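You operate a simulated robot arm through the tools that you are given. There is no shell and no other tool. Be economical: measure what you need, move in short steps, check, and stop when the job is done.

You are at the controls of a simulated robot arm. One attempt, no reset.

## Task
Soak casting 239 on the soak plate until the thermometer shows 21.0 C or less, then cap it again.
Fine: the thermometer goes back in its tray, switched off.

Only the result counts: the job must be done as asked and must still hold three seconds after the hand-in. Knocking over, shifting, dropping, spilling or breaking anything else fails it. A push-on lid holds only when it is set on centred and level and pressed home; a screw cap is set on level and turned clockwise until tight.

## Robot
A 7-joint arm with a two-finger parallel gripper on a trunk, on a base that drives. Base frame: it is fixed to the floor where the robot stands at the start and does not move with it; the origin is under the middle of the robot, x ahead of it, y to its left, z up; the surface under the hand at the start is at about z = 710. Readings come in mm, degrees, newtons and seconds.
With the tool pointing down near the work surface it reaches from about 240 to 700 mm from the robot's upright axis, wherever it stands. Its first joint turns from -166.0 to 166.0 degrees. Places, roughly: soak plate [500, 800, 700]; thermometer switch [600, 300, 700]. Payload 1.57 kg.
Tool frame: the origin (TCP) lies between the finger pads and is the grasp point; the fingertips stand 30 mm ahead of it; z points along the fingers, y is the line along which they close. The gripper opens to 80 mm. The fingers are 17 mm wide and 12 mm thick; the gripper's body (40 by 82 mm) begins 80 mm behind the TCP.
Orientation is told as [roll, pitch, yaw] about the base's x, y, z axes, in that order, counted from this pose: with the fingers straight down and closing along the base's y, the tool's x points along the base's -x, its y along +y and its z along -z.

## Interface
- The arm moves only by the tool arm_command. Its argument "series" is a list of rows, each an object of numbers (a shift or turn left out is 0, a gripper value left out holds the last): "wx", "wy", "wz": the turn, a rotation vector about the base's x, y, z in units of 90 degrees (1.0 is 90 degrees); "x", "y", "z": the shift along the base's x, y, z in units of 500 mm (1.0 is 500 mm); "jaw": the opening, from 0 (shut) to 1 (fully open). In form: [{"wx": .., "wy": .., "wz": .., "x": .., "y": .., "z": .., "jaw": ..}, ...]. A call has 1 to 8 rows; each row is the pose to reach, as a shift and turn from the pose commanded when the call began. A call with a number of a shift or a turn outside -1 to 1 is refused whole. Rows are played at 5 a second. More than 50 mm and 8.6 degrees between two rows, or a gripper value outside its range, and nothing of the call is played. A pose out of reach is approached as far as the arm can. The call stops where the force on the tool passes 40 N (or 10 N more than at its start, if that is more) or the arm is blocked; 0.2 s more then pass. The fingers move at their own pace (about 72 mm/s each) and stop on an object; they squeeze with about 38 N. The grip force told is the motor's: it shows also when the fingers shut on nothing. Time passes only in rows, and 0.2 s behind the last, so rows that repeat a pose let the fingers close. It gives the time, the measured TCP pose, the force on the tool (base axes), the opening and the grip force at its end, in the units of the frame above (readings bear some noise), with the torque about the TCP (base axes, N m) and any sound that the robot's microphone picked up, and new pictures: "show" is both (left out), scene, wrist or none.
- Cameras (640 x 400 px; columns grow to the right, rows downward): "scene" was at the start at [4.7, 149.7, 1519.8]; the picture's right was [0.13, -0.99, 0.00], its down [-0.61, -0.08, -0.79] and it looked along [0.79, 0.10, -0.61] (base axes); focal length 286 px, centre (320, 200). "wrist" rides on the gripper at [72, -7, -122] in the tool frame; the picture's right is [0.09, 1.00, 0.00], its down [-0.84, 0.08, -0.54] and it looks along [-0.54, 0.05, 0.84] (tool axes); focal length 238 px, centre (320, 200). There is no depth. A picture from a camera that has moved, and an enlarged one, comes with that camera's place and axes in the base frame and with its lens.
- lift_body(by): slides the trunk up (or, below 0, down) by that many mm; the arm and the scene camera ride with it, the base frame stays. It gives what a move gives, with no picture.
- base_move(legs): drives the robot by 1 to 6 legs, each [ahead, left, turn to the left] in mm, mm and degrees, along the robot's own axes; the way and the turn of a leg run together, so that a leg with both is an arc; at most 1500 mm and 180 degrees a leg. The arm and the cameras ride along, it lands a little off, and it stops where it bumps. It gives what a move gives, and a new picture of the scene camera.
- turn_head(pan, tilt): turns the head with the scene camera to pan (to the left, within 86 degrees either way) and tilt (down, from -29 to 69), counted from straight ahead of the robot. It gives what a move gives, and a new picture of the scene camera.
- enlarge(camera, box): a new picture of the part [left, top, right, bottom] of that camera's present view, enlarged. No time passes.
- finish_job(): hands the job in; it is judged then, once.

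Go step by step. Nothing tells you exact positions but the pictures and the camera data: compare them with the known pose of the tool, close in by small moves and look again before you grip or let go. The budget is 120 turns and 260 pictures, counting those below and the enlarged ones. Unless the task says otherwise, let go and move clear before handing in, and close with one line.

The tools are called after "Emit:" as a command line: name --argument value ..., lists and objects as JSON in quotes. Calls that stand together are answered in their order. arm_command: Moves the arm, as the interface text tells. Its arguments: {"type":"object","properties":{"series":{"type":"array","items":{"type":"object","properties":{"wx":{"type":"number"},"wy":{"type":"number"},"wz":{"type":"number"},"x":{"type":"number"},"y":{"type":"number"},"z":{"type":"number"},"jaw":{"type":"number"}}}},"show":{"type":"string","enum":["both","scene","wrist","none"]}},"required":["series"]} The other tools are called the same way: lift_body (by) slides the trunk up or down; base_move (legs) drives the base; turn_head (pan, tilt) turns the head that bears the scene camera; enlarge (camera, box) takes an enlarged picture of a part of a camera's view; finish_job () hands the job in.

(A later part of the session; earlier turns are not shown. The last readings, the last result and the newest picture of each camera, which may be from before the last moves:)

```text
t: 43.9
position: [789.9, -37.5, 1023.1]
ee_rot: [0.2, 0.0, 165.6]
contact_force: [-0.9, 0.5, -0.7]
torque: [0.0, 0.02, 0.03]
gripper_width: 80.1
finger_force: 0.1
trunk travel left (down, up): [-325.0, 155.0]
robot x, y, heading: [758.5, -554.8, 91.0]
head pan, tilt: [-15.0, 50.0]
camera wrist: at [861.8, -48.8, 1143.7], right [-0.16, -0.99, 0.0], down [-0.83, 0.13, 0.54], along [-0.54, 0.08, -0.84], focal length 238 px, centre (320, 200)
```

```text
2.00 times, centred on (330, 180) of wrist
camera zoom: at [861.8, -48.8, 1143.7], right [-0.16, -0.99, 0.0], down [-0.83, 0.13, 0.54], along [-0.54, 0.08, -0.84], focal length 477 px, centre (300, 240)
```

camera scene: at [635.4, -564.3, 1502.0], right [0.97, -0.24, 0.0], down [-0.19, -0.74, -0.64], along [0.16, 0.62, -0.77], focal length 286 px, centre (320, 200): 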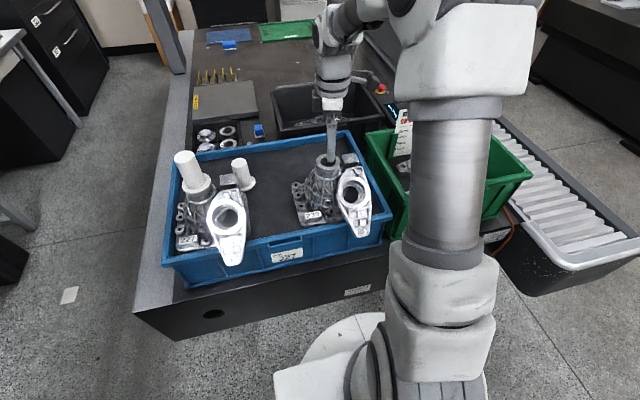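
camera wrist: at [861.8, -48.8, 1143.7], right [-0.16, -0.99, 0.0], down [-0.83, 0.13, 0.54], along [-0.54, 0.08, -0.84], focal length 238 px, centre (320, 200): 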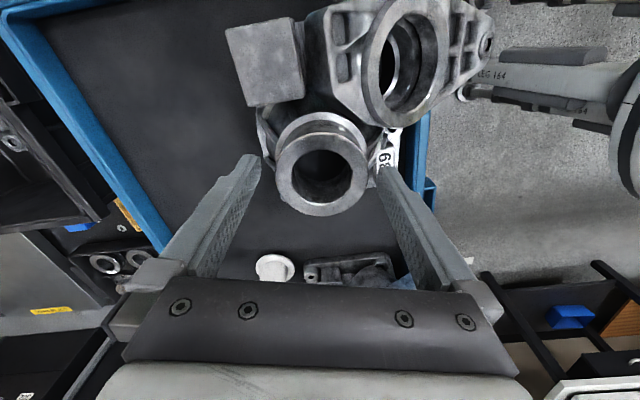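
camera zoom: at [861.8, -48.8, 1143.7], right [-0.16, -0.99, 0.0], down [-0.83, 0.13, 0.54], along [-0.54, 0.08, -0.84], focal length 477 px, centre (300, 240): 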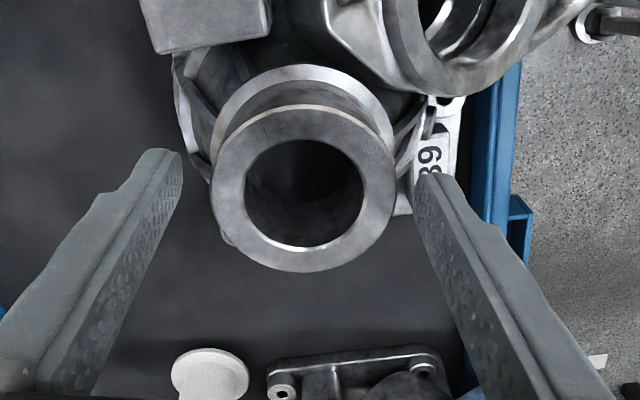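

Emit:
arm_command --series '[{"x": 0.002, "y": -0.003, "z": -0.025}, {"x": 0.002, "y": -0.003, "z": -0.05}, {"x": 0.002, "y": -0.003, "z": -0.07}, {"x": 0.002, "y": -0.003, "z": -0.07}]'

Emit:
enlarge --camera "scene" --box '[280, 120, 390, 240]'

```text
t: 44.9
position: [790.6, -39.6, 987.3]
ee_rot: [0.1, 0.0, 165.7]
contact_force: [0.5, -0.7, 0.8]
torque: [-0.04, -0.01, 0.0]
gripper_width: 80.0
finger_force: 0.0
trunk travel left (down, up): [-325.0, 155.0]
robot x, y, heading: [755.3, -555.6, 90.9]
head pan, tilt: [-15.0, 50.0]
camera scene: at [635.4, -564.3, 1502.0], right [0.97, -0.24, 0.0], down [-0.19, -0.74, -0.64], along [0.16, 0.62, -0.77], focal length 286 px, centre (320, 200)
camera wrist: at [862.2, -49.9, 1108.3], right [-0.16, -0.99, 0.0], down [-0.83, 0.13, 0.54], along [-0.54, 0.08, -0.84], focal length 238 px, centre (320, 200)
```

scene: 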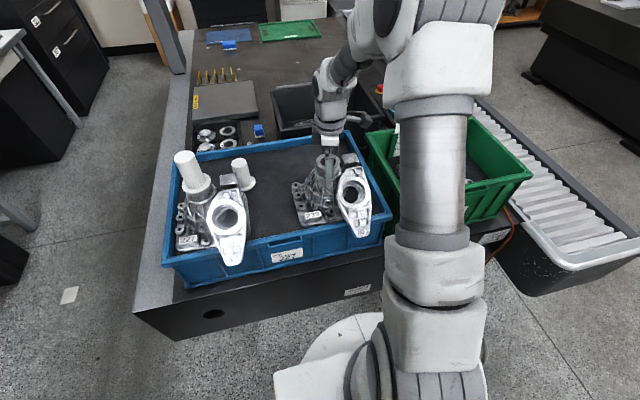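
wrist: 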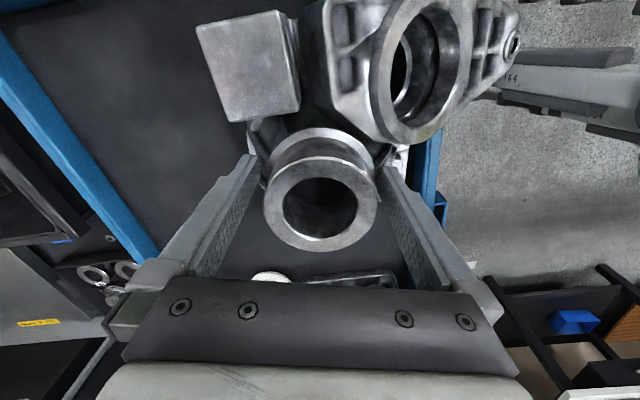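

```text
3.33 times, centred on (335, 180) of scene
camera zoom: at [635.4, -564.3, 1502.0], right [0.97, -0.24, 0.0], down [-0.19, -0.74, -0.64], along [0.16, 0.62, -0.77], focal length 954 px, centre (270, 267)
```

zoom: 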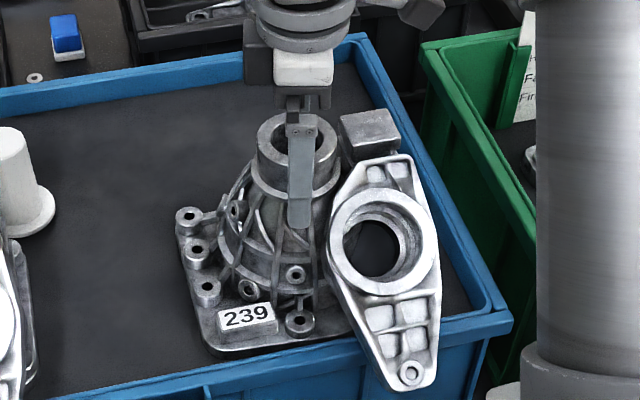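

Fingers reach below the collar; I'll raise 16 mm so the pads grip the straight neck, then close.

Emit:
arm_command --series '[{"z": 0.032}, {"z": 0.032, "jaw": 0}, {"z": 0.032, "jaw": 0}, {"z": 0.032, "jaw": 0}, {"z": 0.032, "jaw": 0}]' --show "none"

Emit:
arm_command --series '[{"z": 0.01}, {"z": 0.02}, {"z": 0.04}, {"z": 0.04}]'

```text
t: 46.1
position: [790.5, -38.9, 1005.1]
ee_rot: [0.1, -0.1, 165.8]
contact_force: [-0.8, -7.1, 1.6]
torque: [0.02, -0.01, 0.24]
gripper_width: 63.7
finger_force: 37.6
trunk travel left (down, up): [-325.0, 155.0]
robot x, y, heading: [755.4, -556.4, 90.8]
head pan, tilt: [-15.0, 50.0]
```

```text
t: 47.1
position: [790.4, -39.2, 1023.7]
ee_rot: [0.1, 0.0, 165.7]
contact_force: [0.0, 0.4, -21.0]
torque: [0.37, 0.19, -0.02]
gripper_width: 63.5
finger_force: 38.3
trunk travel left (down, up): [-325.0, 155.0]
robot x, y, heading: [758.5, -554.4, 90.9]
head pan, tilt: [-15.0, 50.0]
camera scene: at [635.5, -563.1, 1502.0], right [0.97, -0.24, 0.0], down [-0.19, -0.74, -0.64], along [0.16, 0.62, -0.77], focal length 286 px, centre (320, 200)
camera wrist: at [862.2, -49.4, 1144.1], right [-0.16, -0.99, 0.0], down [-0.83, 0.13, 0.54], along [-0.54, 0.08, -0.84], focal length 238 px, centre (320, 200)
```

scene: 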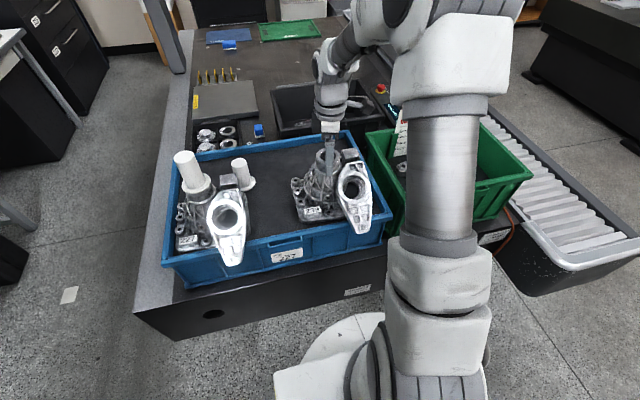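
wrist: 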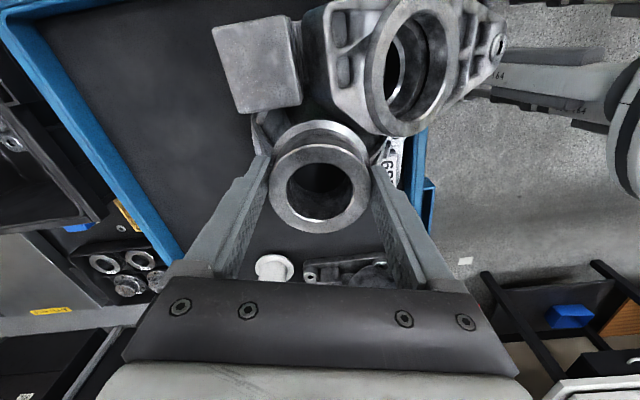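

The casting is lifting but load reads 21 N; checking static value and the grip.

Emit:
arm_command --series '[{"z": 0.01}, {"z": 0.02}, {"z": 0.04}, {"z": 0.04}, {"z": 0.04}, {"z": 0.04}]'

Emit:
enlarge --camera "scene" --box '[280, 100, 400, 240]'

```text
t: 48.5
position: [791.3, -37.4, 1043.2]
ee_rot: [0.2, 0.0, 165.7]
contact_force: [-0.5, 0.4, -20.9]
torque: [0.29, 0.24, 0.0]
gripper_width: 63.3
finger_force: 37.8
trunk travel left (down, up): [-325.0, 155.0]
robot x, y, heading: [756.1, -559.1, 90.8]
head pan, tilt: [-15.0, 50.0]
camera scene: at [635.5, -563.0, 1502.0], right [0.97, -0.24, 0.0], down [-0.19, -0.74, -0.64], along [0.16, 0.62, -0.77], focal length 286 px, centre (320, 200)
camera wrist: at [861.7, -48.3, 1163.9], right [-0.16, -0.99, 0.0], down [-0.83, 0.13, 0.54], along [-0.54, 0.08, -0.84], focal length 238 px, centre (320, 200)
```

scene: 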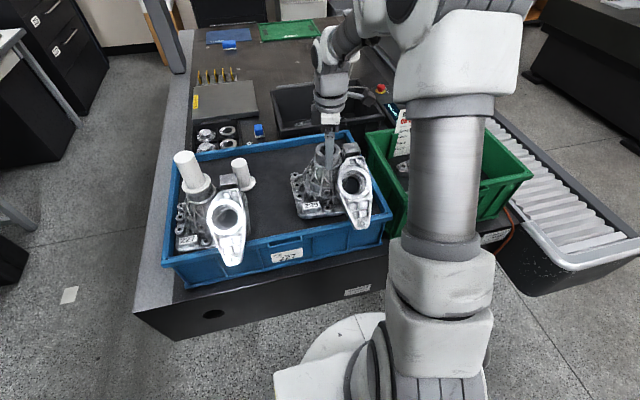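
wrist: 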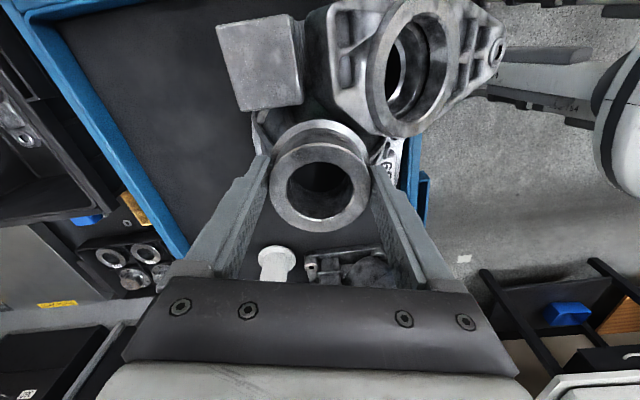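

```text
2.86 times, centred on (340, 170) of scene
camera zoom: at [635.5, -563.0, 1502.0], right [0.97, -0.24, 0.0], down [-0.19, -0.74, -0.64], along [0.16, 0.62, -0.77], focal length 818 px, centre (263, 286)
```

zoom: 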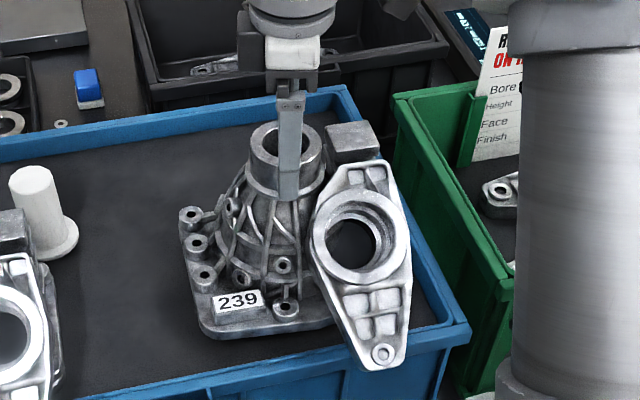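

Casting is held level, no slip. Raising it well clear of rims and drawing it in before driving.

Emit:
arm_command --series '[{"z": 0.05}, {"z": 0.1}, {"z": 0.15}, {"z": 0.2}, {"z": 0.24}, {"z": 0.24, "y": -0.06}, {"z": 0.24, "y": -0.12}, {"z": 0.24, "y": -0.12}]'

```text
t: 50.3
position: [791.9, -98.9, 1161.9]
ee_rot: [0.2, 0.0, 165.7]
contact_force: [-0.6, -1.0, -21.0]
torque: [0.22, 0.12, 0.01]
gripper_width: 59.6
finger_force: 38.0
trunk travel left (down, up): [-325.0, 155.0]
robot x, y, heading: [757.4, -554.6, 91.0]
head pan, tilt: [-15.0, 50.0]
camera scene: at [635.4, -563.3, 1502.0], right [0.97, -0.24, 0.0], down [-0.19, -0.74, -0.64], along [0.16, 0.62, -0.77], focal length 286 px, centre (320, 200)
camera wrist: at [862.3, -109.6, 1283.1], right [-0.16, -0.99, 0.0], down [-0.83, 0.13, 0.54], along [-0.54, 0.08, -0.84], focal length 238 px, centre (320, 200)
```

scene: 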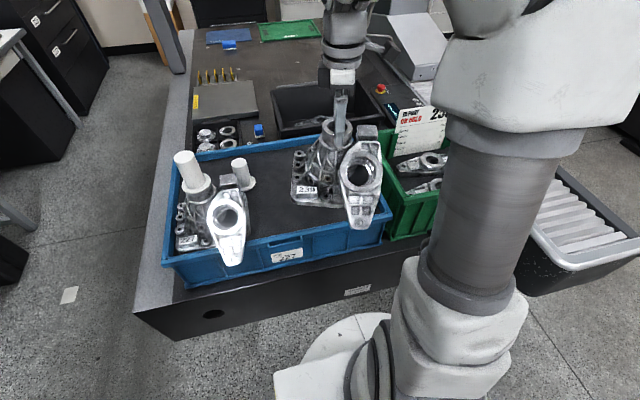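
wrist: 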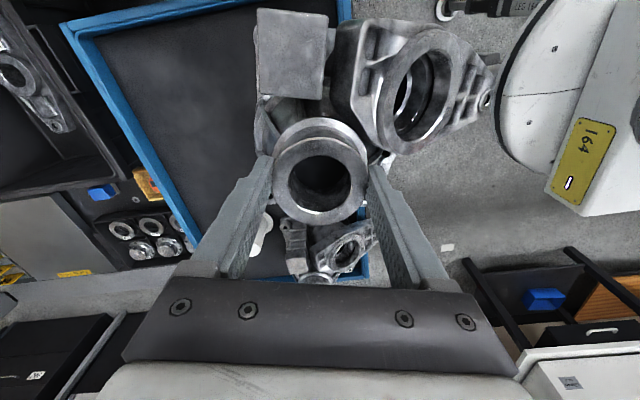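

The opening fell from 63.3 to 59.6 and the neck sits about 10 mm lower: it is slipping on a tapered neck. I'll put it straight back on the crate floor and regrip.

Emit:
arm_command --series '[{"y": 0.06, "z": -0.05}, {"y": 0.12, "z": -0.11}, {"y": 0.12, "z": -0.18}, {"y": 0.12, "z": -0.24}, {"y": 0.12, "z": -0.265}, {"y": 0.12, "z": -0.28}, {"y": 0.12, "z": -0.29}, {"y": 0.12, "z": -0.3}]'

```text
t: 52.1
position: [788.8, -37.7, 1017.4]
ee_rot: [-0.2, -0.2, 165.9]
contact_force: [-7.2, 1.6, 5.1]
torque: [-0.83, -0.77, -0.21]
gripper_width: 59.6
finger_force: 37.5
trunk travel left (down, up): [-325.0, 155.0]
robot x, y, heading: [758.5, -557.3, 91.0]
head pan, tilt: [-15.0, 50.0]
camera scene: at [634.4, -564.3, 1502.4], right [0.97, -0.24, 0.0], down [-0.19, -0.74, -0.64], along [0.16, 0.62, -0.77], focal length 286 px, centre (320, 200)
camera wrist: at [859.4, -48.4, 1137.3], right [-0.15, -0.99, 0.0], down [-0.83, 0.13, 0.54], along [-0.54, 0.09, -0.84], focal length 238 px, centre (320, 200)
```

scene: 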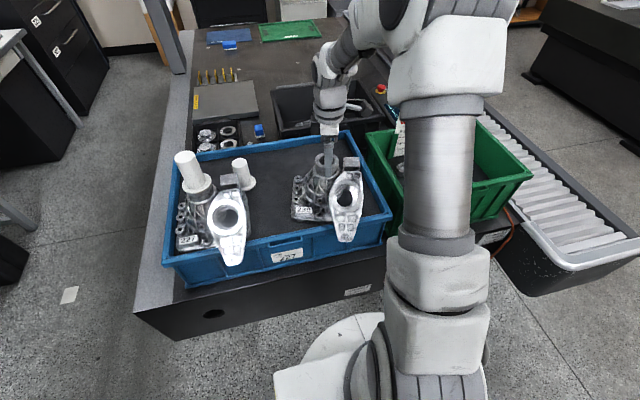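
wrist: 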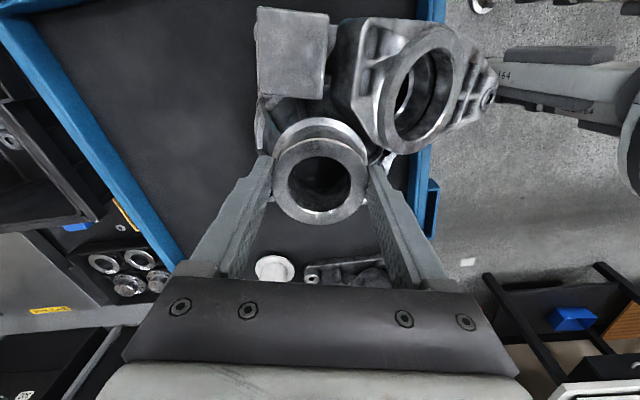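

Back on the floor safely. It appears the fingertips had pinched the collar edge (63.7 mm) and slid onto the true neck cylinder (59.6 mm), where it then held. I'll release and regrip squarely on the cylinder.

Emit:
arm_command --series '[{"jaw": 1}, {"jaw": 1}, {"jaw": 1}]' --show "both"

Emit:
enlarge --camera "wrist" --box '[220, 80, 440, 280]'

Emit:
enlarge --camera "scene" --box '[280, 130, 390, 250]'

```text
t: 52.9
position: [790.9, -39.2, 1014.8]
ee_rot: [0.1, 0.0, 165.8]
contact_force: [-0.6, -1.0, -1.6]
torque: [-0.04, 0.0, -0.03]
gripper_width: 79.9
finger_force: 0.0
trunk travel left (down, up): [-325.0, 155.0]
robot x, y, heading: [755.6, -553.5, 90.9]
head pan, tilt: [-15.0, 50.0]
camera scene: at [635.4, -564.4, 1502.0], right [0.97, -0.24, 0.0], down [-0.19, -0.74, -0.64], along [0.16, 0.62, -0.77], focal length 286 px, centre (320, 200)
camera wrist: at [861.7, -49.5, 1134.9], right [-0.16, -0.99, 0.0], down [-0.83, 0.13, 0.54], along [-0.54, 0.08, -0.84], focal length 238 px, centre (320, 200)
```

scene: 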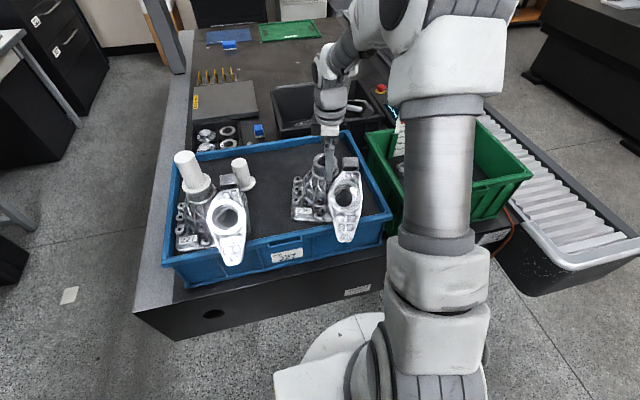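
wrist: 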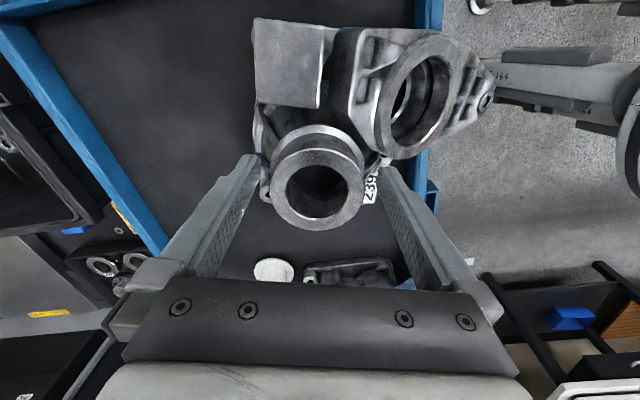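

```text
2.00 times, centred on (330, 180) of wrist
camera zoom: at [861.7, -49.5, 1134.9], right [-0.16, -0.99, 0.0], down [-0.83, 0.13, 0.54], along [-0.54, 0.08, -0.84], focal length 477 px, centre (300, 240)
```

zoom: 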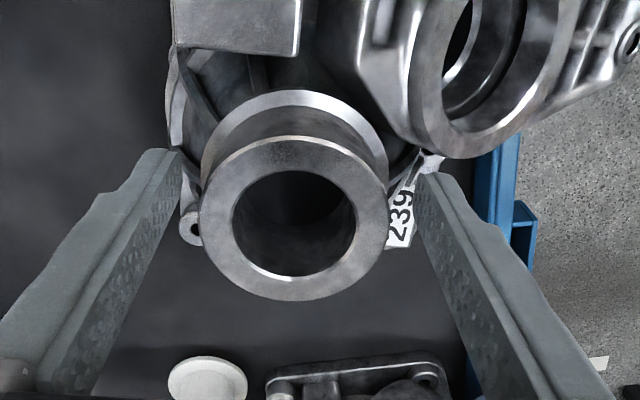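

```text
3.33 times, centred on (335, 190) of scene
camera zoom: at [635.4, -564.4, 1502.0], right [0.97, -0.24, 0.0], down [-0.19, -0.74, -0.64], along [0.16, 0.62, -0.77], focal length 954 px, centre (270, 233)
```

zoom: 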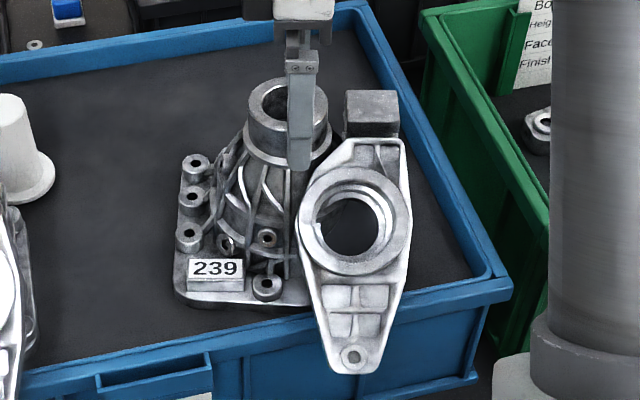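

Neck centre now (786,-37), cylinder ≈59 mm above a fillet. Centring and gripping at TCP z≈1016, then a short test lift.

Emit:
arm_command --series '[{"x": -0.009, "y": 0.004, "z": 0.002}, {"x": -0.009, "y": 0.004, "z": 0.002, "jaw": 0}, {"x": -0.009, "y": 0.004, "z": 0.002, "jaw": 0}, {"x": -0.009, "y": 0.004, "z": 0.002, "jaw": 0}, {"x": -0.009, "y": 0.004, "z": 0.002, "jaw": 0}]' --show "wrist"

Emit:
arm_command --series '[{"z": 0.01}, {"z": 0.02}, {"z": 0.03}, {"z": 0.03}, {"z": 0.03}]' --show "wrist"

Emit:
arm_command --series '[{"y": 0.03}, {"y": 0.06}, {"y": 0.09}, {"y": 0.06}, {"y": 0.03}, {"y": 0.0}, {"y": 0.0}]' --show "wrist"

```text
t: 54.1
position: [785.7, -36.7, 1015.6]
ee_rot: [0.1, 0.0, 165.7]
contact_force: [-0.9, 0.2, 0.0]
torque: [0.27, -0.22, -0.07]
gripper_width: 59.3
finger_force: 38.0
trunk travel left (down, up): [-325.0, 155.0]
robot x, y, heading: [753.6, -556.4, 91.0]
head pan, tilt: [-15.0, 50.0]
camera wrist: at [857.6, -47.2, 1135.7], right [-0.16, -0.99, 0.0], down [-0.83, 0.13, 0.54], along [-0.54, 0.08, -0.84], focal length 238 px, centre (320, 200)
```

wrist: 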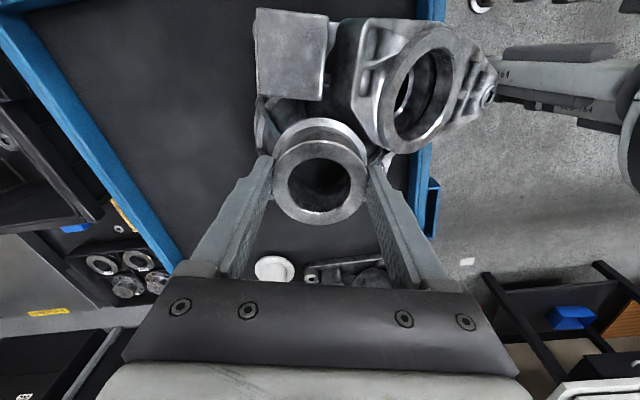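

```text
t: 55.3
position: [786.1, -34.3, 1030.1]
ee_rot: [0.1, 0.0, 165.7]
contact_force: [1.0, 0.5, -20.6]
torque: [0.32, 0.1, 0.02]
gripper_width: 59.3
finger_force: 37.9
trunk travel left (down, up): [-325.0, 155.0]
robot x, y, heading: [756.2, -555.4, 90.7]
head pan, tilt: [-15.0, 50.0]
camera wrist: at [857.5, -45.6, 1150.0], right [-0.16, -0.99, 0.0], down [-0.83, 0.13, 0.54], along [-0.54, 0.08, -0.84], focal length 238 px, centre (320, 200)
```

wrist: 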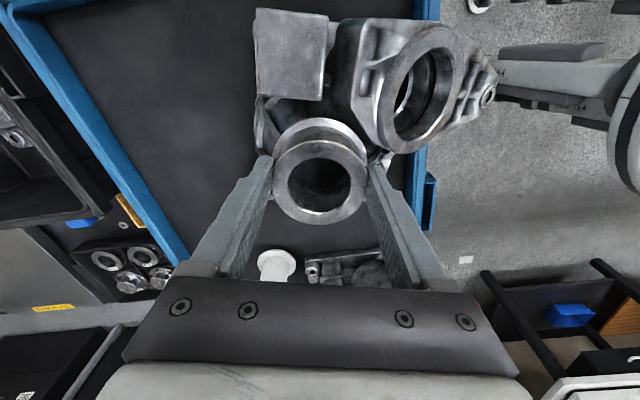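

```text
t: 56.9
position: [785.2, -37.0, 1029.9]
ee_rot: [0.2, 0.0, 165.7]
contact_force: [0.9, 0.4, -21.1]
torque: [0.32, 0.12, 0.01]
gripper_width: 59.8
finger_force: 38.3
trunk travel left (down, up): [-325.0, 155.0]
robot x, y, heading: [754.3, -556.0, 90.9]
head pan, tilt: [-15.0, 50.0]
camera wrist: at [857.2, -46.9, 1151.0], right [-0.16, -0.99, 0.0], down [-0.83, 0.13, 0.54], along [-0.54, 0.08, -0.84], focal length 238 px, centre (320, 200)
```

wrist: 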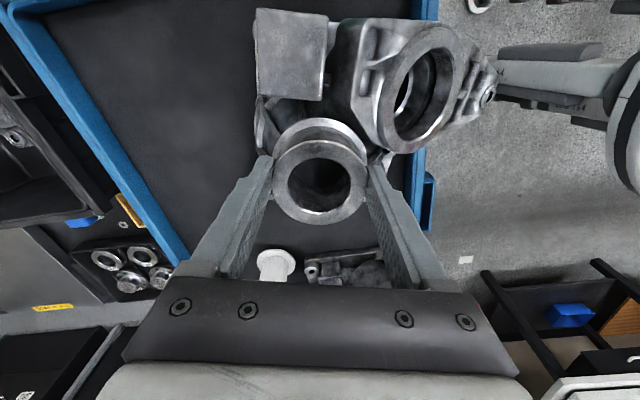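

Grip is stable now. Raising slowly to clear the rims, then drawing in a little.

Emit:
arm_command --series '[{"z": 0.02}, {"z": 0.05}, {"z": 0.08}, {"z": 0.11}, {"z": 0.14}, {"z": 0.17}, {"z": 0.19}, {"z": 0.2}]' --show "wrist"

Emit:
arm_command --series '[{"y": -0.01}, {"y": -0.03}, {"y": -0.05}, {"y": -0.07}, {"y": -0.09}, {"y": -0.11}, {"y": -0.12}, {"y": -0.12}]' --show "both"

```text
t: 58.7
position: [786.8, -34.7, 1128.8]
ee_rot: [0.2, -0.1, 165.7]
contact_force: [-0.9, 0.0, -20.3]
torque: [0.3, 0.11, 0.0]
gripper_width: 59.5
finger_force: 37.8
trunk travel left (down, up): [-325.0, 155.0]
robot x, y, heading: [756.4, -553.0, 90.6]
head pan, tilt: [-15.0, 50.0]
camera wrist: at [858.2, -46.0, 1250.4], right [-0.16, -0.99, 0.0], down [-0.83, 0.13, 0.54], along [-0.54, 0.08, -0.84], focal length 238 px, centre (320, 200)
```

wrist: 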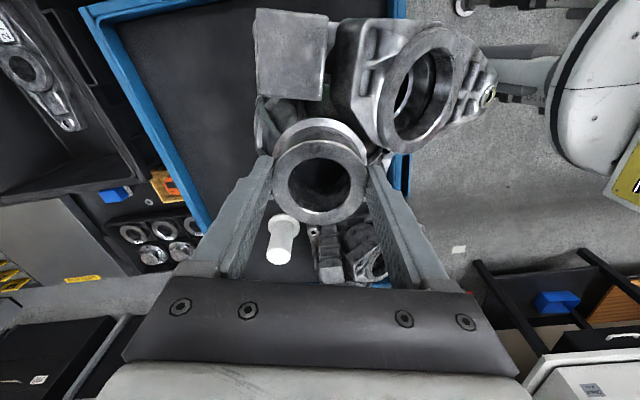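

```text
t: 60.5
position: [785.7, -95.4, 1129.2]
ee_rot: [0.2, -0.1, 165.6]
contact_force: [0.8, 0.1, -20.3]
torque: [0.32, 0.13, 0.01]
gripper_width: 59.3
finger_force: 38.6
trunk travel left (down, up): [-325.0, 155.0]
robot x, y, heading: [752.8, -557.4, 90.9]
head pan, tilt: [-15.0, 50.0]
camera scene: at [635.5, -563.2, 1502.0], right [0.97, -0.24, 0.0], down [-0.19, -0.74, -0.64], along [0.16, 0.62, -0.77], focal length 286 px, centre (320, 200)
camera wrist: at [857.0, -106.2, 1250.1], right [-0.16, -0.99, 0.0], down [-0.83, 0.13, 0.54], along [-0.54, 0.08, -0.84], focal length 238 px, centre (320, 200)
```

scene: 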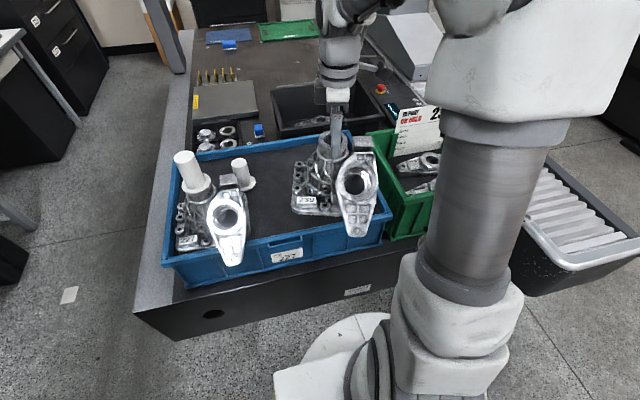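
wrist: 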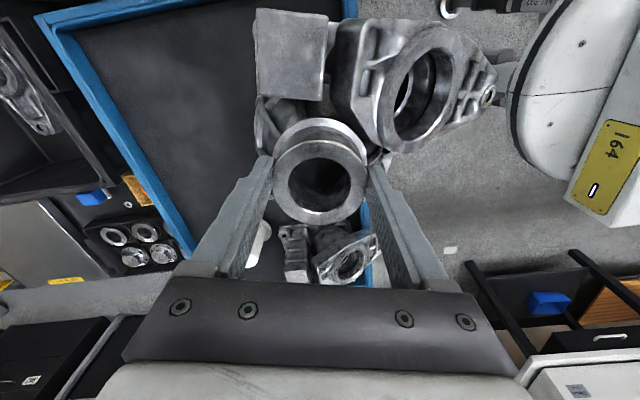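

Stable. Driving back from the crate first, to check the grip under base motion.

Emit:
base_move --legs '[[-250, 0, 0]]'

Emit:
enlarge --camera "wrist" --box '[0, 0, 640, 400]'

```text
t: 62.7
position: [791.0, -344.8, 1130.4]
ee_rot: [0.3, 0.0, 165.6]
contact_force: [0.9, 0.5, -20.3]
torque: [0.29, 0.12, -0.01]
gripper_width: 59.2
finger_force: 37.9
trunk travel left (down, up): [-325.0, 155.0]
robot x, y, heading: [760.0, -803.9, 90.8]
head pan, tilt: [-15.0, 50.0]
camera scene: at [638.9, -812.5, 1502.0], right [0.97, -0.25, 0.0], down [-0.19, -0.74, -0.64], along [0.16, 0.62, -0.77], focal length 286 px, centre (320, 200)
```

scene: 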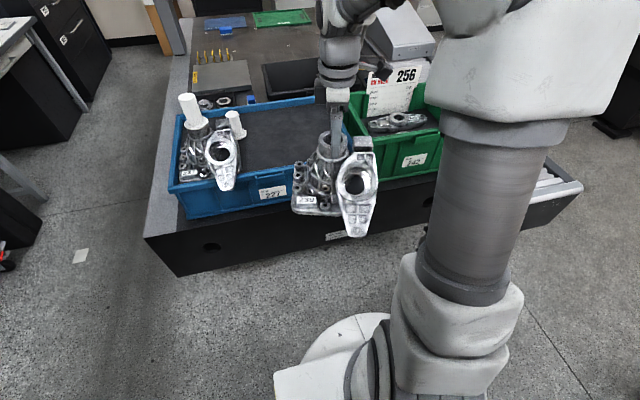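

```text
1.00 times, centred on (320, 200) of wrist (not enlarged: the box is as wide or as high as the picture)
camera zoom: at [862.1, -356.1, 1250.1], right [-0.16, -0.99, 0.0], down [-0.83, 0.14, 0.54], along [-0.54, 0.08, -0.84], focal length 238 px, centre (320, 200)
```

zoom: 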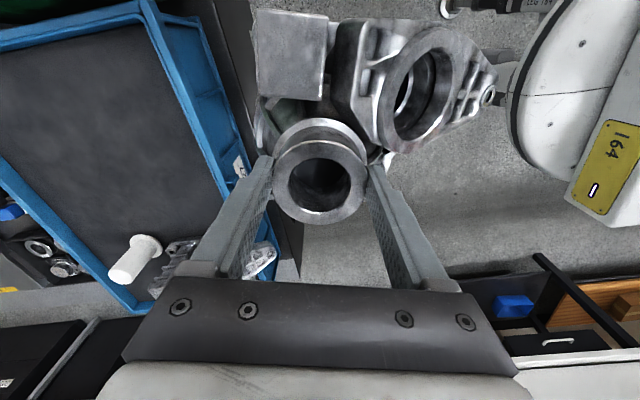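

No slip. Now around the corner: left 1005 mm, turn right 90°, then left along the front of the table.

Emit:
base_move --legs '[[0, 1005, 0], [0, 0, -90.8]]'

Emit:
base_move --legs '[[0, 1240, 0]]'

Emit:
turn_head --pan 20 --tilt 45

Emit:
enlarge --camera "wrist" --box '[0, 0, 640, 400]'

```text
t: 75.9
position: [203.8, -869.0, 1130.3]
ee_rot: [0.2, -0.1, 72.0]
contact_force: [-0.5, -0.4, -21.3]
torque: [0.07, -0.3, -0.01]
gripper_width: 59.4
finger_force: 38.0
trunk travel left (down, up): [-325.0, 155.0]
robot x, y, heading: [-255.7, -810.1, -2.4]
head pan, tilt: [-15.0, 50.0]
camera scene: at [-253.7, -692.2, 1502.0], right [-0.3, -0.95, 0.0], down [-0.73, 0.23, -0.64], along [0.61, -0.2, -0.77], focal length 286 px, centre (320, 200)
```

scene: 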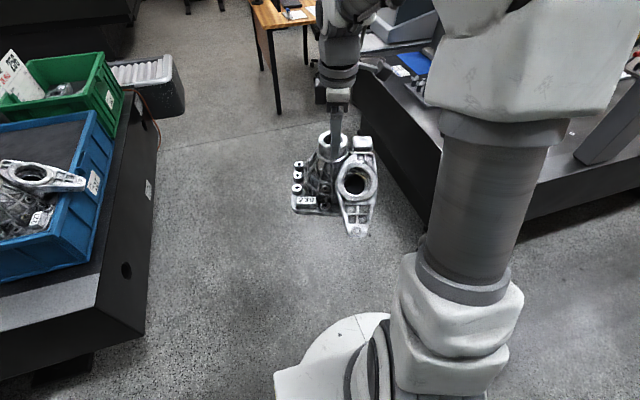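

```text
t: 85.7
position: [255.1, 411.4, 1129.2]
ee_rot: [0.2, -0.1, 73.0]
contact_force: [0.2, -0.6, -20.7]
torque: [0.1, -0.28, 0.0]
gripper_width: 59.3
finger_force: 38.0
trunk travel left (down, up): [-325.0, 155.0]
robot x, y, heading: [-200.1, 466.2, -1.9]
head pan, tilt: [-15.0, 50.0]
camera scene: at [-203.4, 582.4, 1502.0], right [-0.29, -0.96, 0.0], down [-0.73, 0.22, -0.64], along [0.61, -0.19, -0.77], focal length 286 px, centre (320, 200)
```

scene: 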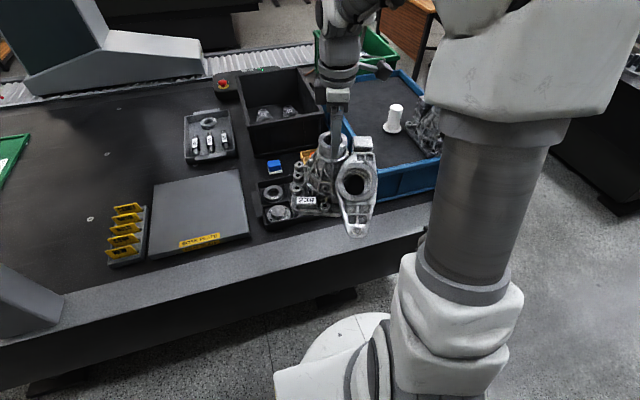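

```text
t: 86.7
position: [256.1, 411.4, 1128.1]
ee_rot: [0.3, 0.0, 73.0]
contact_force: [0.7, -0.2, -20.6]
torque: [0.1, -0.29, -0.02]
gripper_width: 59.1
finger_force: 37.9
trunk travel left (down, up): [-325.0, 155.0]
robot x, y, heading: [-203.6, 464.7, -2.0]
head pan, tilt: [20.0, 45.0]
camera scene: at [-199.7, 630.0, 1508.9], right [0.31, -0.95, 0.0], down [-0.67, -0.22, -0.71], along [0.67, 0.22, -0.71], focal length 286 px, centre (320, 200)
```

scene: 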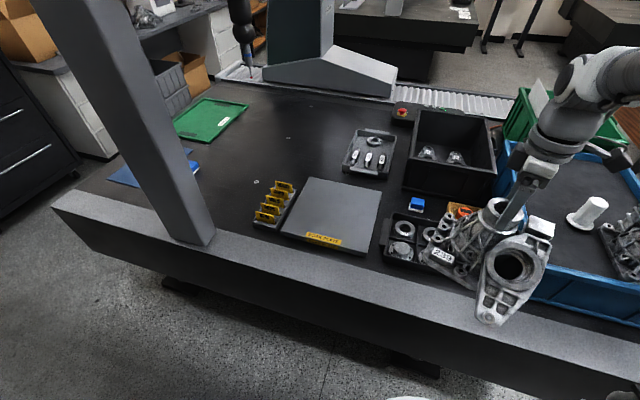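

```text
1.00 times, centred on (320, 200) of wrist (not enlarged: the box is as wide or as high as the picture)
camera zoom: at [241.2, 341.2, 1249.5], right [-0.98, 0.21, 0.0], down [0.17, 0.82, 0.54], along [0.11, 0.53, -0.84], focal length 238 px, centre (320, 200)
```

zoom: 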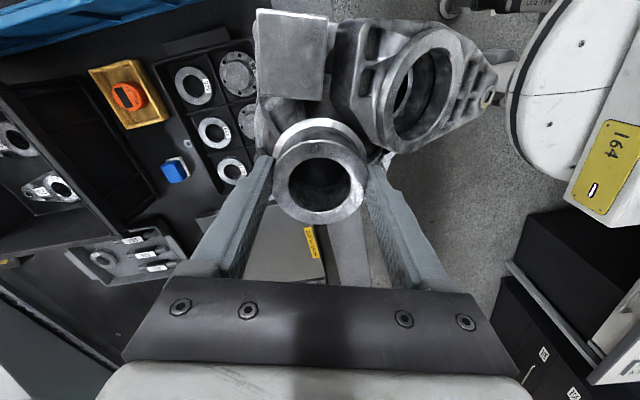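

Casting still held firmly. Soak plate spans about x 350–655, y 663–964, centre (496,808). Driving 200 mm ahead.

Emit:
base_move --legs '[[200, 20, 2]]'

```text
t: 88.6
position: [453.3, 440.6, 1128.9]
ee_rot: [0.2, 0.1, 74.5]
contact_force: [-0.2, -0.4, -21.3]
torque: [0.12, -0.34, 0.01]
gripper_width: 59.5
finger_force: 38.4
trunk travel left (down, up): [-325.0, 155.0]
robot x, y, heading: [-9.5, 479.5, -0.1]
head pan, tilt: [20.0, 45.0]
camera scene: at [-8.6, 646.1, 1508.9], right [0.34, -0.94, 0.0], down [-0.67, -0.24, -0.71], along [0.66, 0.24, -0.71], focal length 286 px, centre (320, 200)
```

scene: 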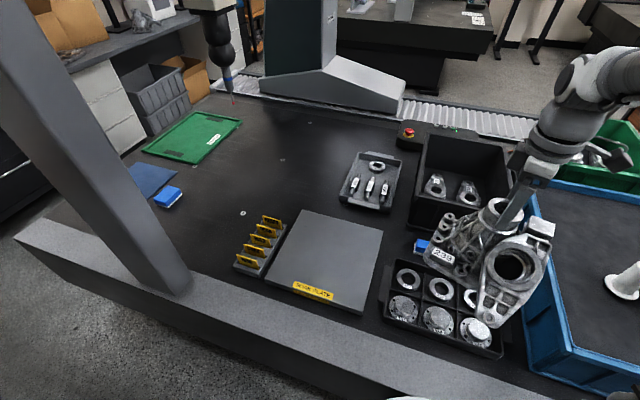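

Moving the casting slowly over the soak plate.

Emit:
arm_command --series '[{"y": 0.02}, {"y": 0.06}, {"y": 0.11, "x": 0.01}, {"y": 0.17, "x": 0.02}, {"y": 0.23, "x": 0.03}, {"y": 0.29, "x": 0.04}, {"y": 0.34, "x": 0.05}, {"y": 0.36, "x": 0.05}]' --show "none"

Emit:
arm_command --series '[{"y": 0.02}, {"y": 0.06}, {"y": 0.11}, {"y": 0.17}, {"y": 0.23}, {"y": 0.28}, {"y": 0.32}, {"y": 0.33}]'

```text
t: 90.4
position: [478.1, 620.7, 1127.5]
ee_rot: [0.3, 0.1, 74.5]
contact_force: [0.3, 0.4, -20.2]
torque: [0.11, -0.31, -0.02]
gripper_width: 59.4
finger_force: 37.7
trunk travel left (down, up): [-325.0, 155.0]
robot x, y, heading: [-5.3, 480.7, -0.3]
head pan, tilt: [20.0, 45.0]
```

```text
t: 92.2
position: [476.9, 786.1, 1128.6]
ee_rot: [0.3, 0.2, 74.5]
contact_force: [-1.2, 0.5, -20.0]
torque: [0.15, -0.3, 0.0]
gripper_width: 59.6
finger_force: 38.2
trunk travel left (down, up): [-325.0, 155.0]
robot x, y, heading: [-6.5, 479.1, -0.6]
head pan, tilt: [20.0, 45.0]
camera scene: at [-8.6, 647.1, 1508.8], right [0.34, -0.94, 0.0], down [-0.67, -0.24, -0.71], along [0.66, 0.24, -0.71], focal length 286 px, centre (320, 200)
camera wrist: at [464.8, 716.1, 1249.1], right [-0.98, 0.18, 0.01], down [0.15, 0.83, 0.54], along [0.09, 0.53, -0.84], focal length 238 px, centre (320, 200)
```

scene: 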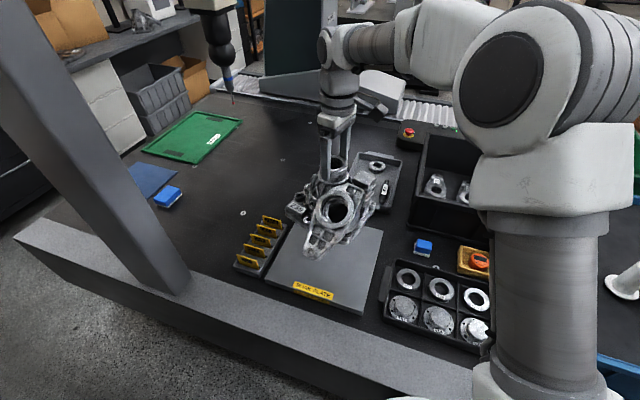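
wrist: 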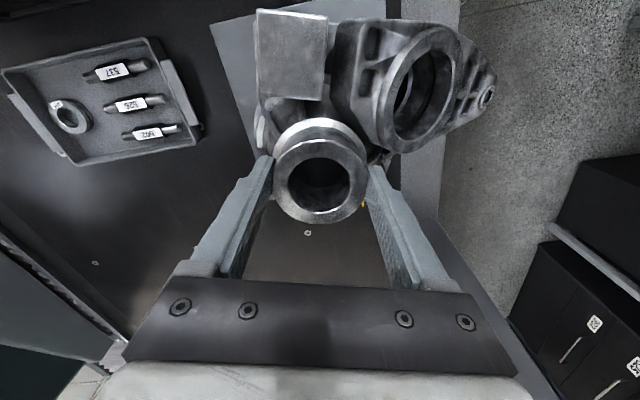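

Casting is over the plate (x 335–665, y 655–935). Lowering slowly.

Emit:
arm_command --series '[{"z": -0.03, "x": 0.02}, {"z": -0.08, "x": 0.03}, {"z": -0.13, "x": 0.03}, {"z": -0.18, "x": 0.03}, {"z": -0.23, "x": 0.03}, {"z": -0.28, "x": 0.03}, {"z": -0.32, "x": 0.03}, {"z": -0.34, "x": 0.03}]'

Emit:
enlarge --camera "scene" --box '[250, 100, 430, 320]'

```text
t: 94.0
position: [494.0, 784.9, 958.0]
ee_rot: [0.3, 0.1, 74.5]
contact_force: [-0.4, 0.0, -20.3]
torque: [0.15, -0.33, 0.03]
gripper_width: 59.5
finger_force: 37.6
trunk travel left (down, up): [-325.0, 155.0]
robot x, y, heading: [-7.0, 482.5, -0.1]
head pan, tilt: [20.0, 45.0]
camera scene: at [-8.6, 647.1, 1508.8], right [0.34, -0.94, 0.0], down [-0.67, -0.24, -0.71], along [0.66, 0.24, -0.71], focal length 286 px, centre (320, 200)
camera wrist: at [481.2, 714.9, 1078.5], right [-0.98, 0.18, 0.0], down [0.15, 0.83, 0.54], along [0.09, 0.53, -0.84], focal length 238 px, centre (320, 200)
```

scene: 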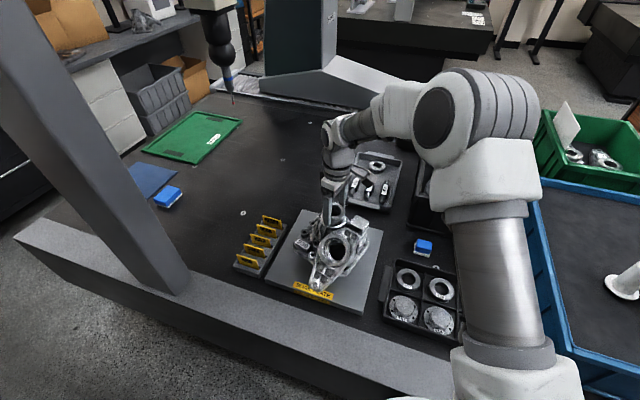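
wrist: 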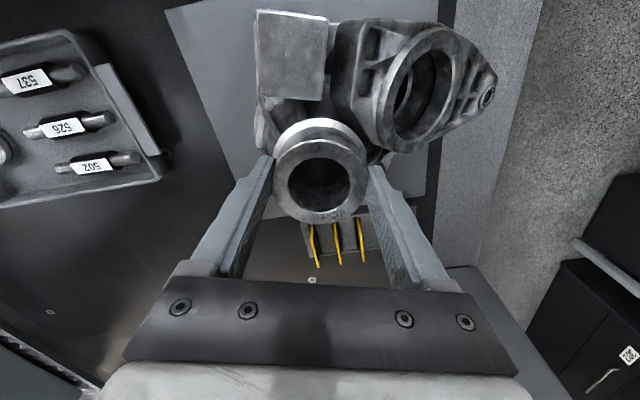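

```text
1.82 times, centred on (340, 210) of scene
camera zoom: at [-8.6, 647.1, 1508.8], right [0.34, -0.94, 0.0], down [-0.67, -0.24, -0.71], along [0.66, 0.24, -0.71], focal length 521 px, centre (284, 182)
```

zoom: 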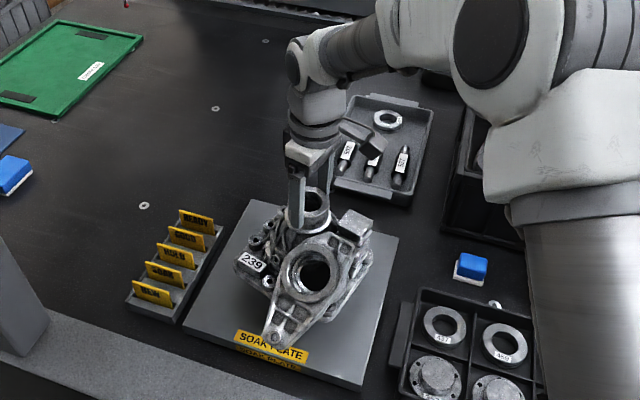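

Well centred. Continuing in small steps toward contact.

Emit:
arm_command --series '[{"z": -0.02}, {"z": -0.04}, {"z": -0.055}, {"z": -0.065}, {"z": -0.075}, {"z": -0.08}]' --show "none"

Emit:
arm_command --series '[{"z": -0.006}, {"z": -0.012}, {"z": -0.018}, {"z": -0.024}]' --show "scene"

```text
t: 95.4
position: [493.6, 785.4, 918.4]
ee_rot: [0.4, 0.1, 74.6]
contact_force: [-0.9, -0.3, -20.4]
torque: [0.1, -0.27, 0.02]
gripper_width: 59.5
finger_force: 38.3
trunk travel left (down, up): [-325.0, 155.0]
robot x, y, heading: [-6.9, 476.3, -0.4]
head pan, tilt: [20.0, 45.0]
```

```text
t: 96.4
position: [491.8, 785.5, 905.6]
ee_rot: [0.2, 0.1, 74.6]
contact_force: [-0.7, 0.4, -20.1]
torque: [0.13, -0.28, -0.02]
gripper_width: 59.3
finger_force: 37.3
trunk travel left (down, up): [-325.0, 155.0]
robot x, y, heading: [-5.6, 476.2, -0.5]
head pan, tilt: [20.0, 45.0]
camera scene: at [-8.6, 647.1, 1508.8], right [0.34, -0.94, 0.0], down [-0.67, -0.24, -0.71], along [0.66, 0.24, -0.71], focal length 286 px, centre (320, 200)
```

scene: 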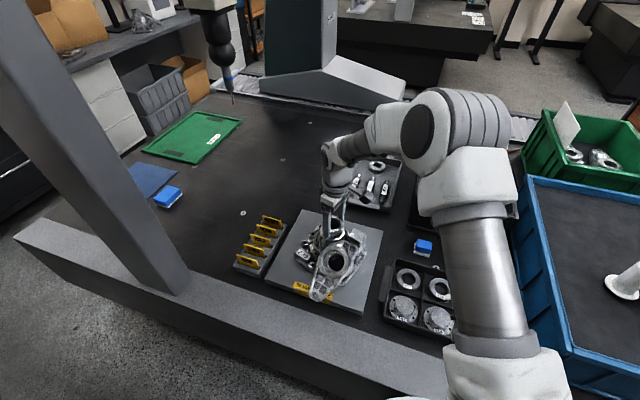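

Emit:
arm_command --series '[{"z": -0.008}, {"z": -0.016}, {"z": -0.024}, {"z": -0.032}, {"z": -0.04}, {"z": -0.048}]' --show "scene"

```text
t: 97.7
position: [492.7, 788.0, 892.5]
ee_rot: [0.1, -0.3, 74.6]
contact_force: [-7.0, -3.9, 14.8]
torque: [-0.08, 0.64, -0.06]
gripper_width: 59.3
finger_force: 38.1
trunk travel left (down, up): [-325.0, 155.0]
robot x, y, heading: [-8.4, 478.9, -0.2]
head pan, tilt: [20.0, 45.0]
stopped in row 6: the force on the tool passed its limit at 44 N (the readings are from after the stop); the commanded pose is now the measured one
camera scene: at [-11.4, 645.3, 1508.7], right [0.34, -0.94, 0.0], down [-0.66, -0.24, -0.71], along [0.67, 0.24, -0.71], focal length 286 px, centre (320, 200)
```

scene: 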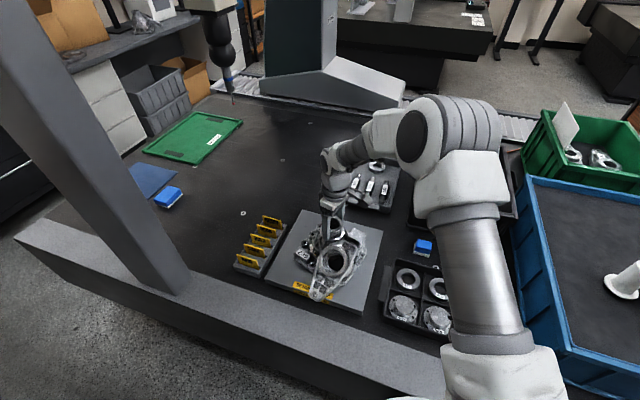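

The casting is resting on the plate. Releasing and rising straight up.

Emit:
arm_command --series '[{"z": 0.002, "jaw": 0.85}, {"z": 0.002, "jaw": 1}, {"z": 0.002, "jaw": 1}]' --show "wrist"

Emit:
arm_command --series '[{"z": 0.03}, {"z": 0.08}, {"z": 0.16}, {"z": 0.24}, {"z": 0.24}]'

Emit:
enlarge --camera "scene" --box '[250, 160, 410, 330]'

```text
t: 98.5
position: [493.4, 788.1, 891.0]
ee_rot: [0.1, -0.3, 74.6]
contact_force: [-0.3, 0.1, 0.9]
torque: [0.02, 0.02, 0.0]
gripper_width: 79.8
finger_force: 0.0
trunk travel left (down, up): [-325.0, 155.0]
robot x, y, heading: [-6.9, 479.9, -0.3]
head pan, tilt: [20.0, 45.0]
camera wrist: at [480.4, 716.5, 1011.2], right [-0.98, 0.18, 0.0], down [0.15, 0.82, 0.55], along [0.1, 0.54, -0.84], focal length 238 px, centre (320, 200)
```

wrist: 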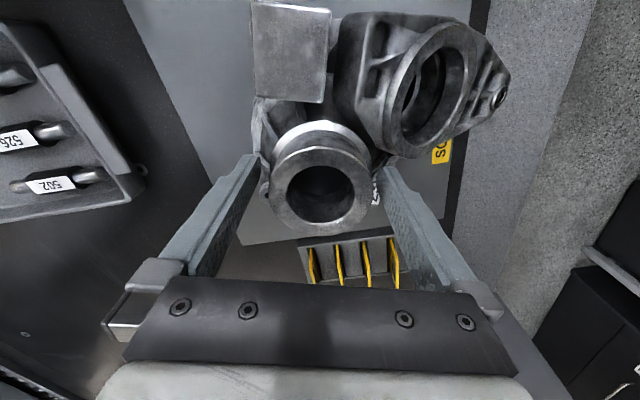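

```text
t: 99.7
position: [495.6, 790.5, 1010.7]
ee_rot: [0.0, -0.4, 74.6]
contact_force: [-0.4, -0.3, 0.9]
torque: [-0.04, 0.01, -0.02]
gripper_width: 80.0
finger_force: 0.0
trunk travel left (down, up): [-325.0, 155.0]
robot x, y, heading: [-4.7, 479.3, -0.3]
head pan, tilt: [20.0, 45.0]
camera scene: at [-9.9, 646.3, 1508.9], right [0.34, -0.94, 0.0], down [-0.67, -0.24, -0.71], along [0.67, 0.24, -0.71], focal length 286 px, centre (320, 200)
camera wrist: at [482.1, 718.6, 1131.1], right [-0.98, 0.18, 0.0], down [0.15, 0.82, 0.55], along [0.1, 0.54, -0.84], focal length 238 px, centre (320, 200)
```

scene: 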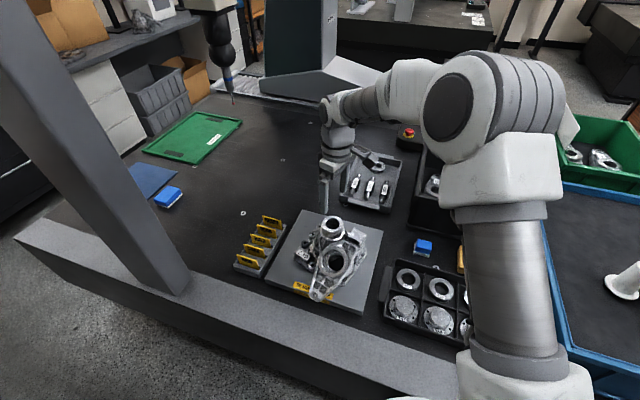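
wrist: 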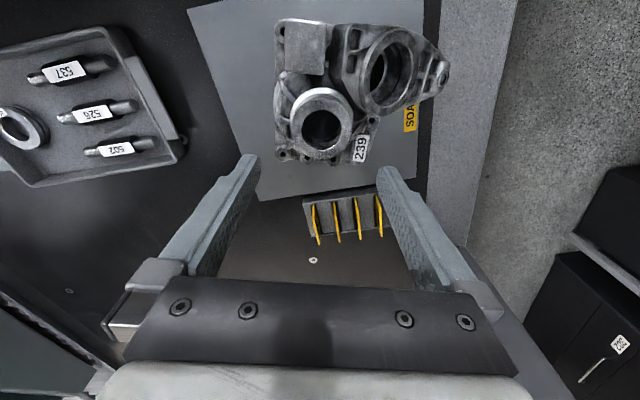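

```text
2.35 times, centred on (330, 245) of scene
camera zoom: at [-9.9, 646.3, 1508.9], right [0.34, -0.94, 0.0], down [-0.67, -0.24, -0.71], along [0.67, 0.24, -0.71], focal length 674 px, centre (296, 94)
```

zoom: 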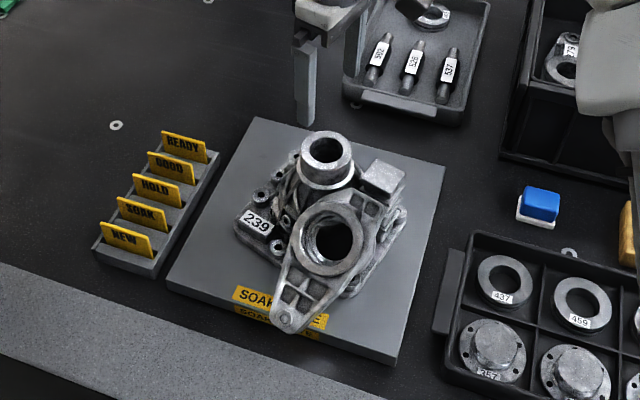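

Casting 239 stands squarely on the soak plate. Next the thermometer: moving the hand above its tray with the fingers closing along y.

Emit:
arm_command --series '[{"x": 0.026, "y": -0.08, "wz": -0.092}, {"x": 0.052, "y": -0.16, "wz": -0.184}, {"x": 0.078, "y": -0.24, "wz": -0.276}, {"x": 0.104, "y": -0.32, "wz": -0.368}, {"x": 0.13, "y": -0.4, "wz": -0.46}, {"x": 0.156, "y": -0.48, "wz": -0.552}, {"x": 0.182, "y": -0.56, "wz": -0.644}, {"x": 0.208, "y": -0.64, "wz": -0.736}]' --show "none"

Emit:
arm_command --series '[{"x": 0.026, "y": -0.08, "wz": -0.092}, {"x": 0.082, "y": -0.15, "wz": -0.092}, {"x": 0.082, "y": -0.23, "wz": -0.092}, {"x": 0.082, "y": -0.25, "wz": -0.092}, {"x": 0.082, "y": -0.25, "wz": -0.092}]' --show "both"

```text
t: 101.5
position: [598.9, 467.9, 1011.9]
ee_rot: [0.0, -0.4, 8.2]
contact_force: [-0.4, -0.3, 0.4]
torque: [0.02, 0.03, -0.04]
gripper_width: 80.2
finger_force: 0.0
trunk travel left (down, up): [-325.0, 155.0]
robot x, y, heading: [-5.9, 478.9, -0.3]
head pan, tilt: [20.0, 45.0]
```

```text
t: 102.7
position: [640.7, 343.4, 1011.1]
ee_rot: [0.0, -0.4, 0.2]
contact_force: [-0.3, -0.4, 1.2]
torque: [0.03, 0.02, 0.04]
gripper_width: 79.9
finger_force: 0.0
trunk travel left (down, up): [-325.0, 155.0]
robot x, y, heading: [-4.7, 475.8, -0.1]
head pan, tilt: [20.0, 45.0]
camera scene: at [-9.8, 646.3, 1508.9], right [0.34, -0.94, 0.0], down [-0.67, -0.24, -0.71], along [0.67, 0.24, -0.71], focal length 286 px, centre (320, 200)
camera wrist: at [567.7, 336.6, 1131.3], right [-0.09, 1.0, 0.0], down [0.83, 0.08, 0.55], along [0.54, 0.05, -0.84], focal length 238 px, centre (320, 200)
```

scene: 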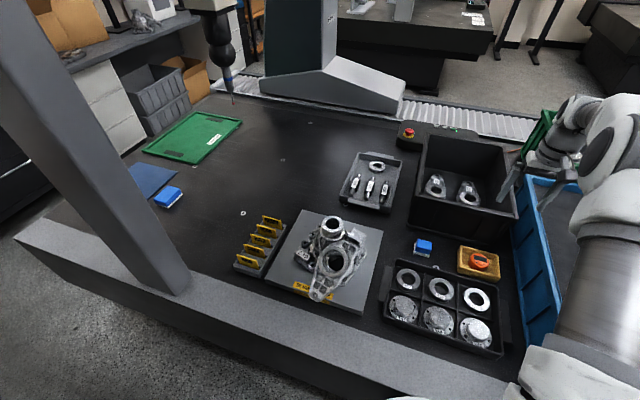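
wrist: 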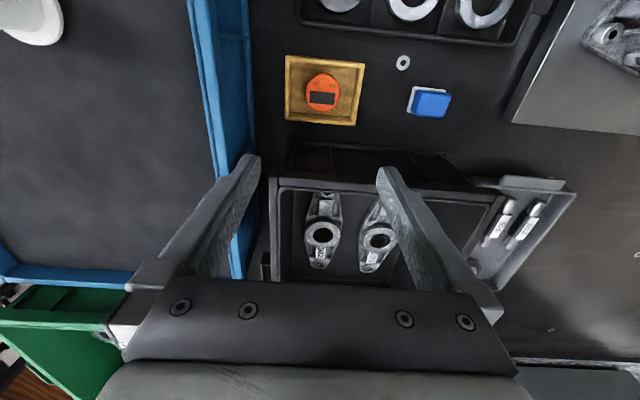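

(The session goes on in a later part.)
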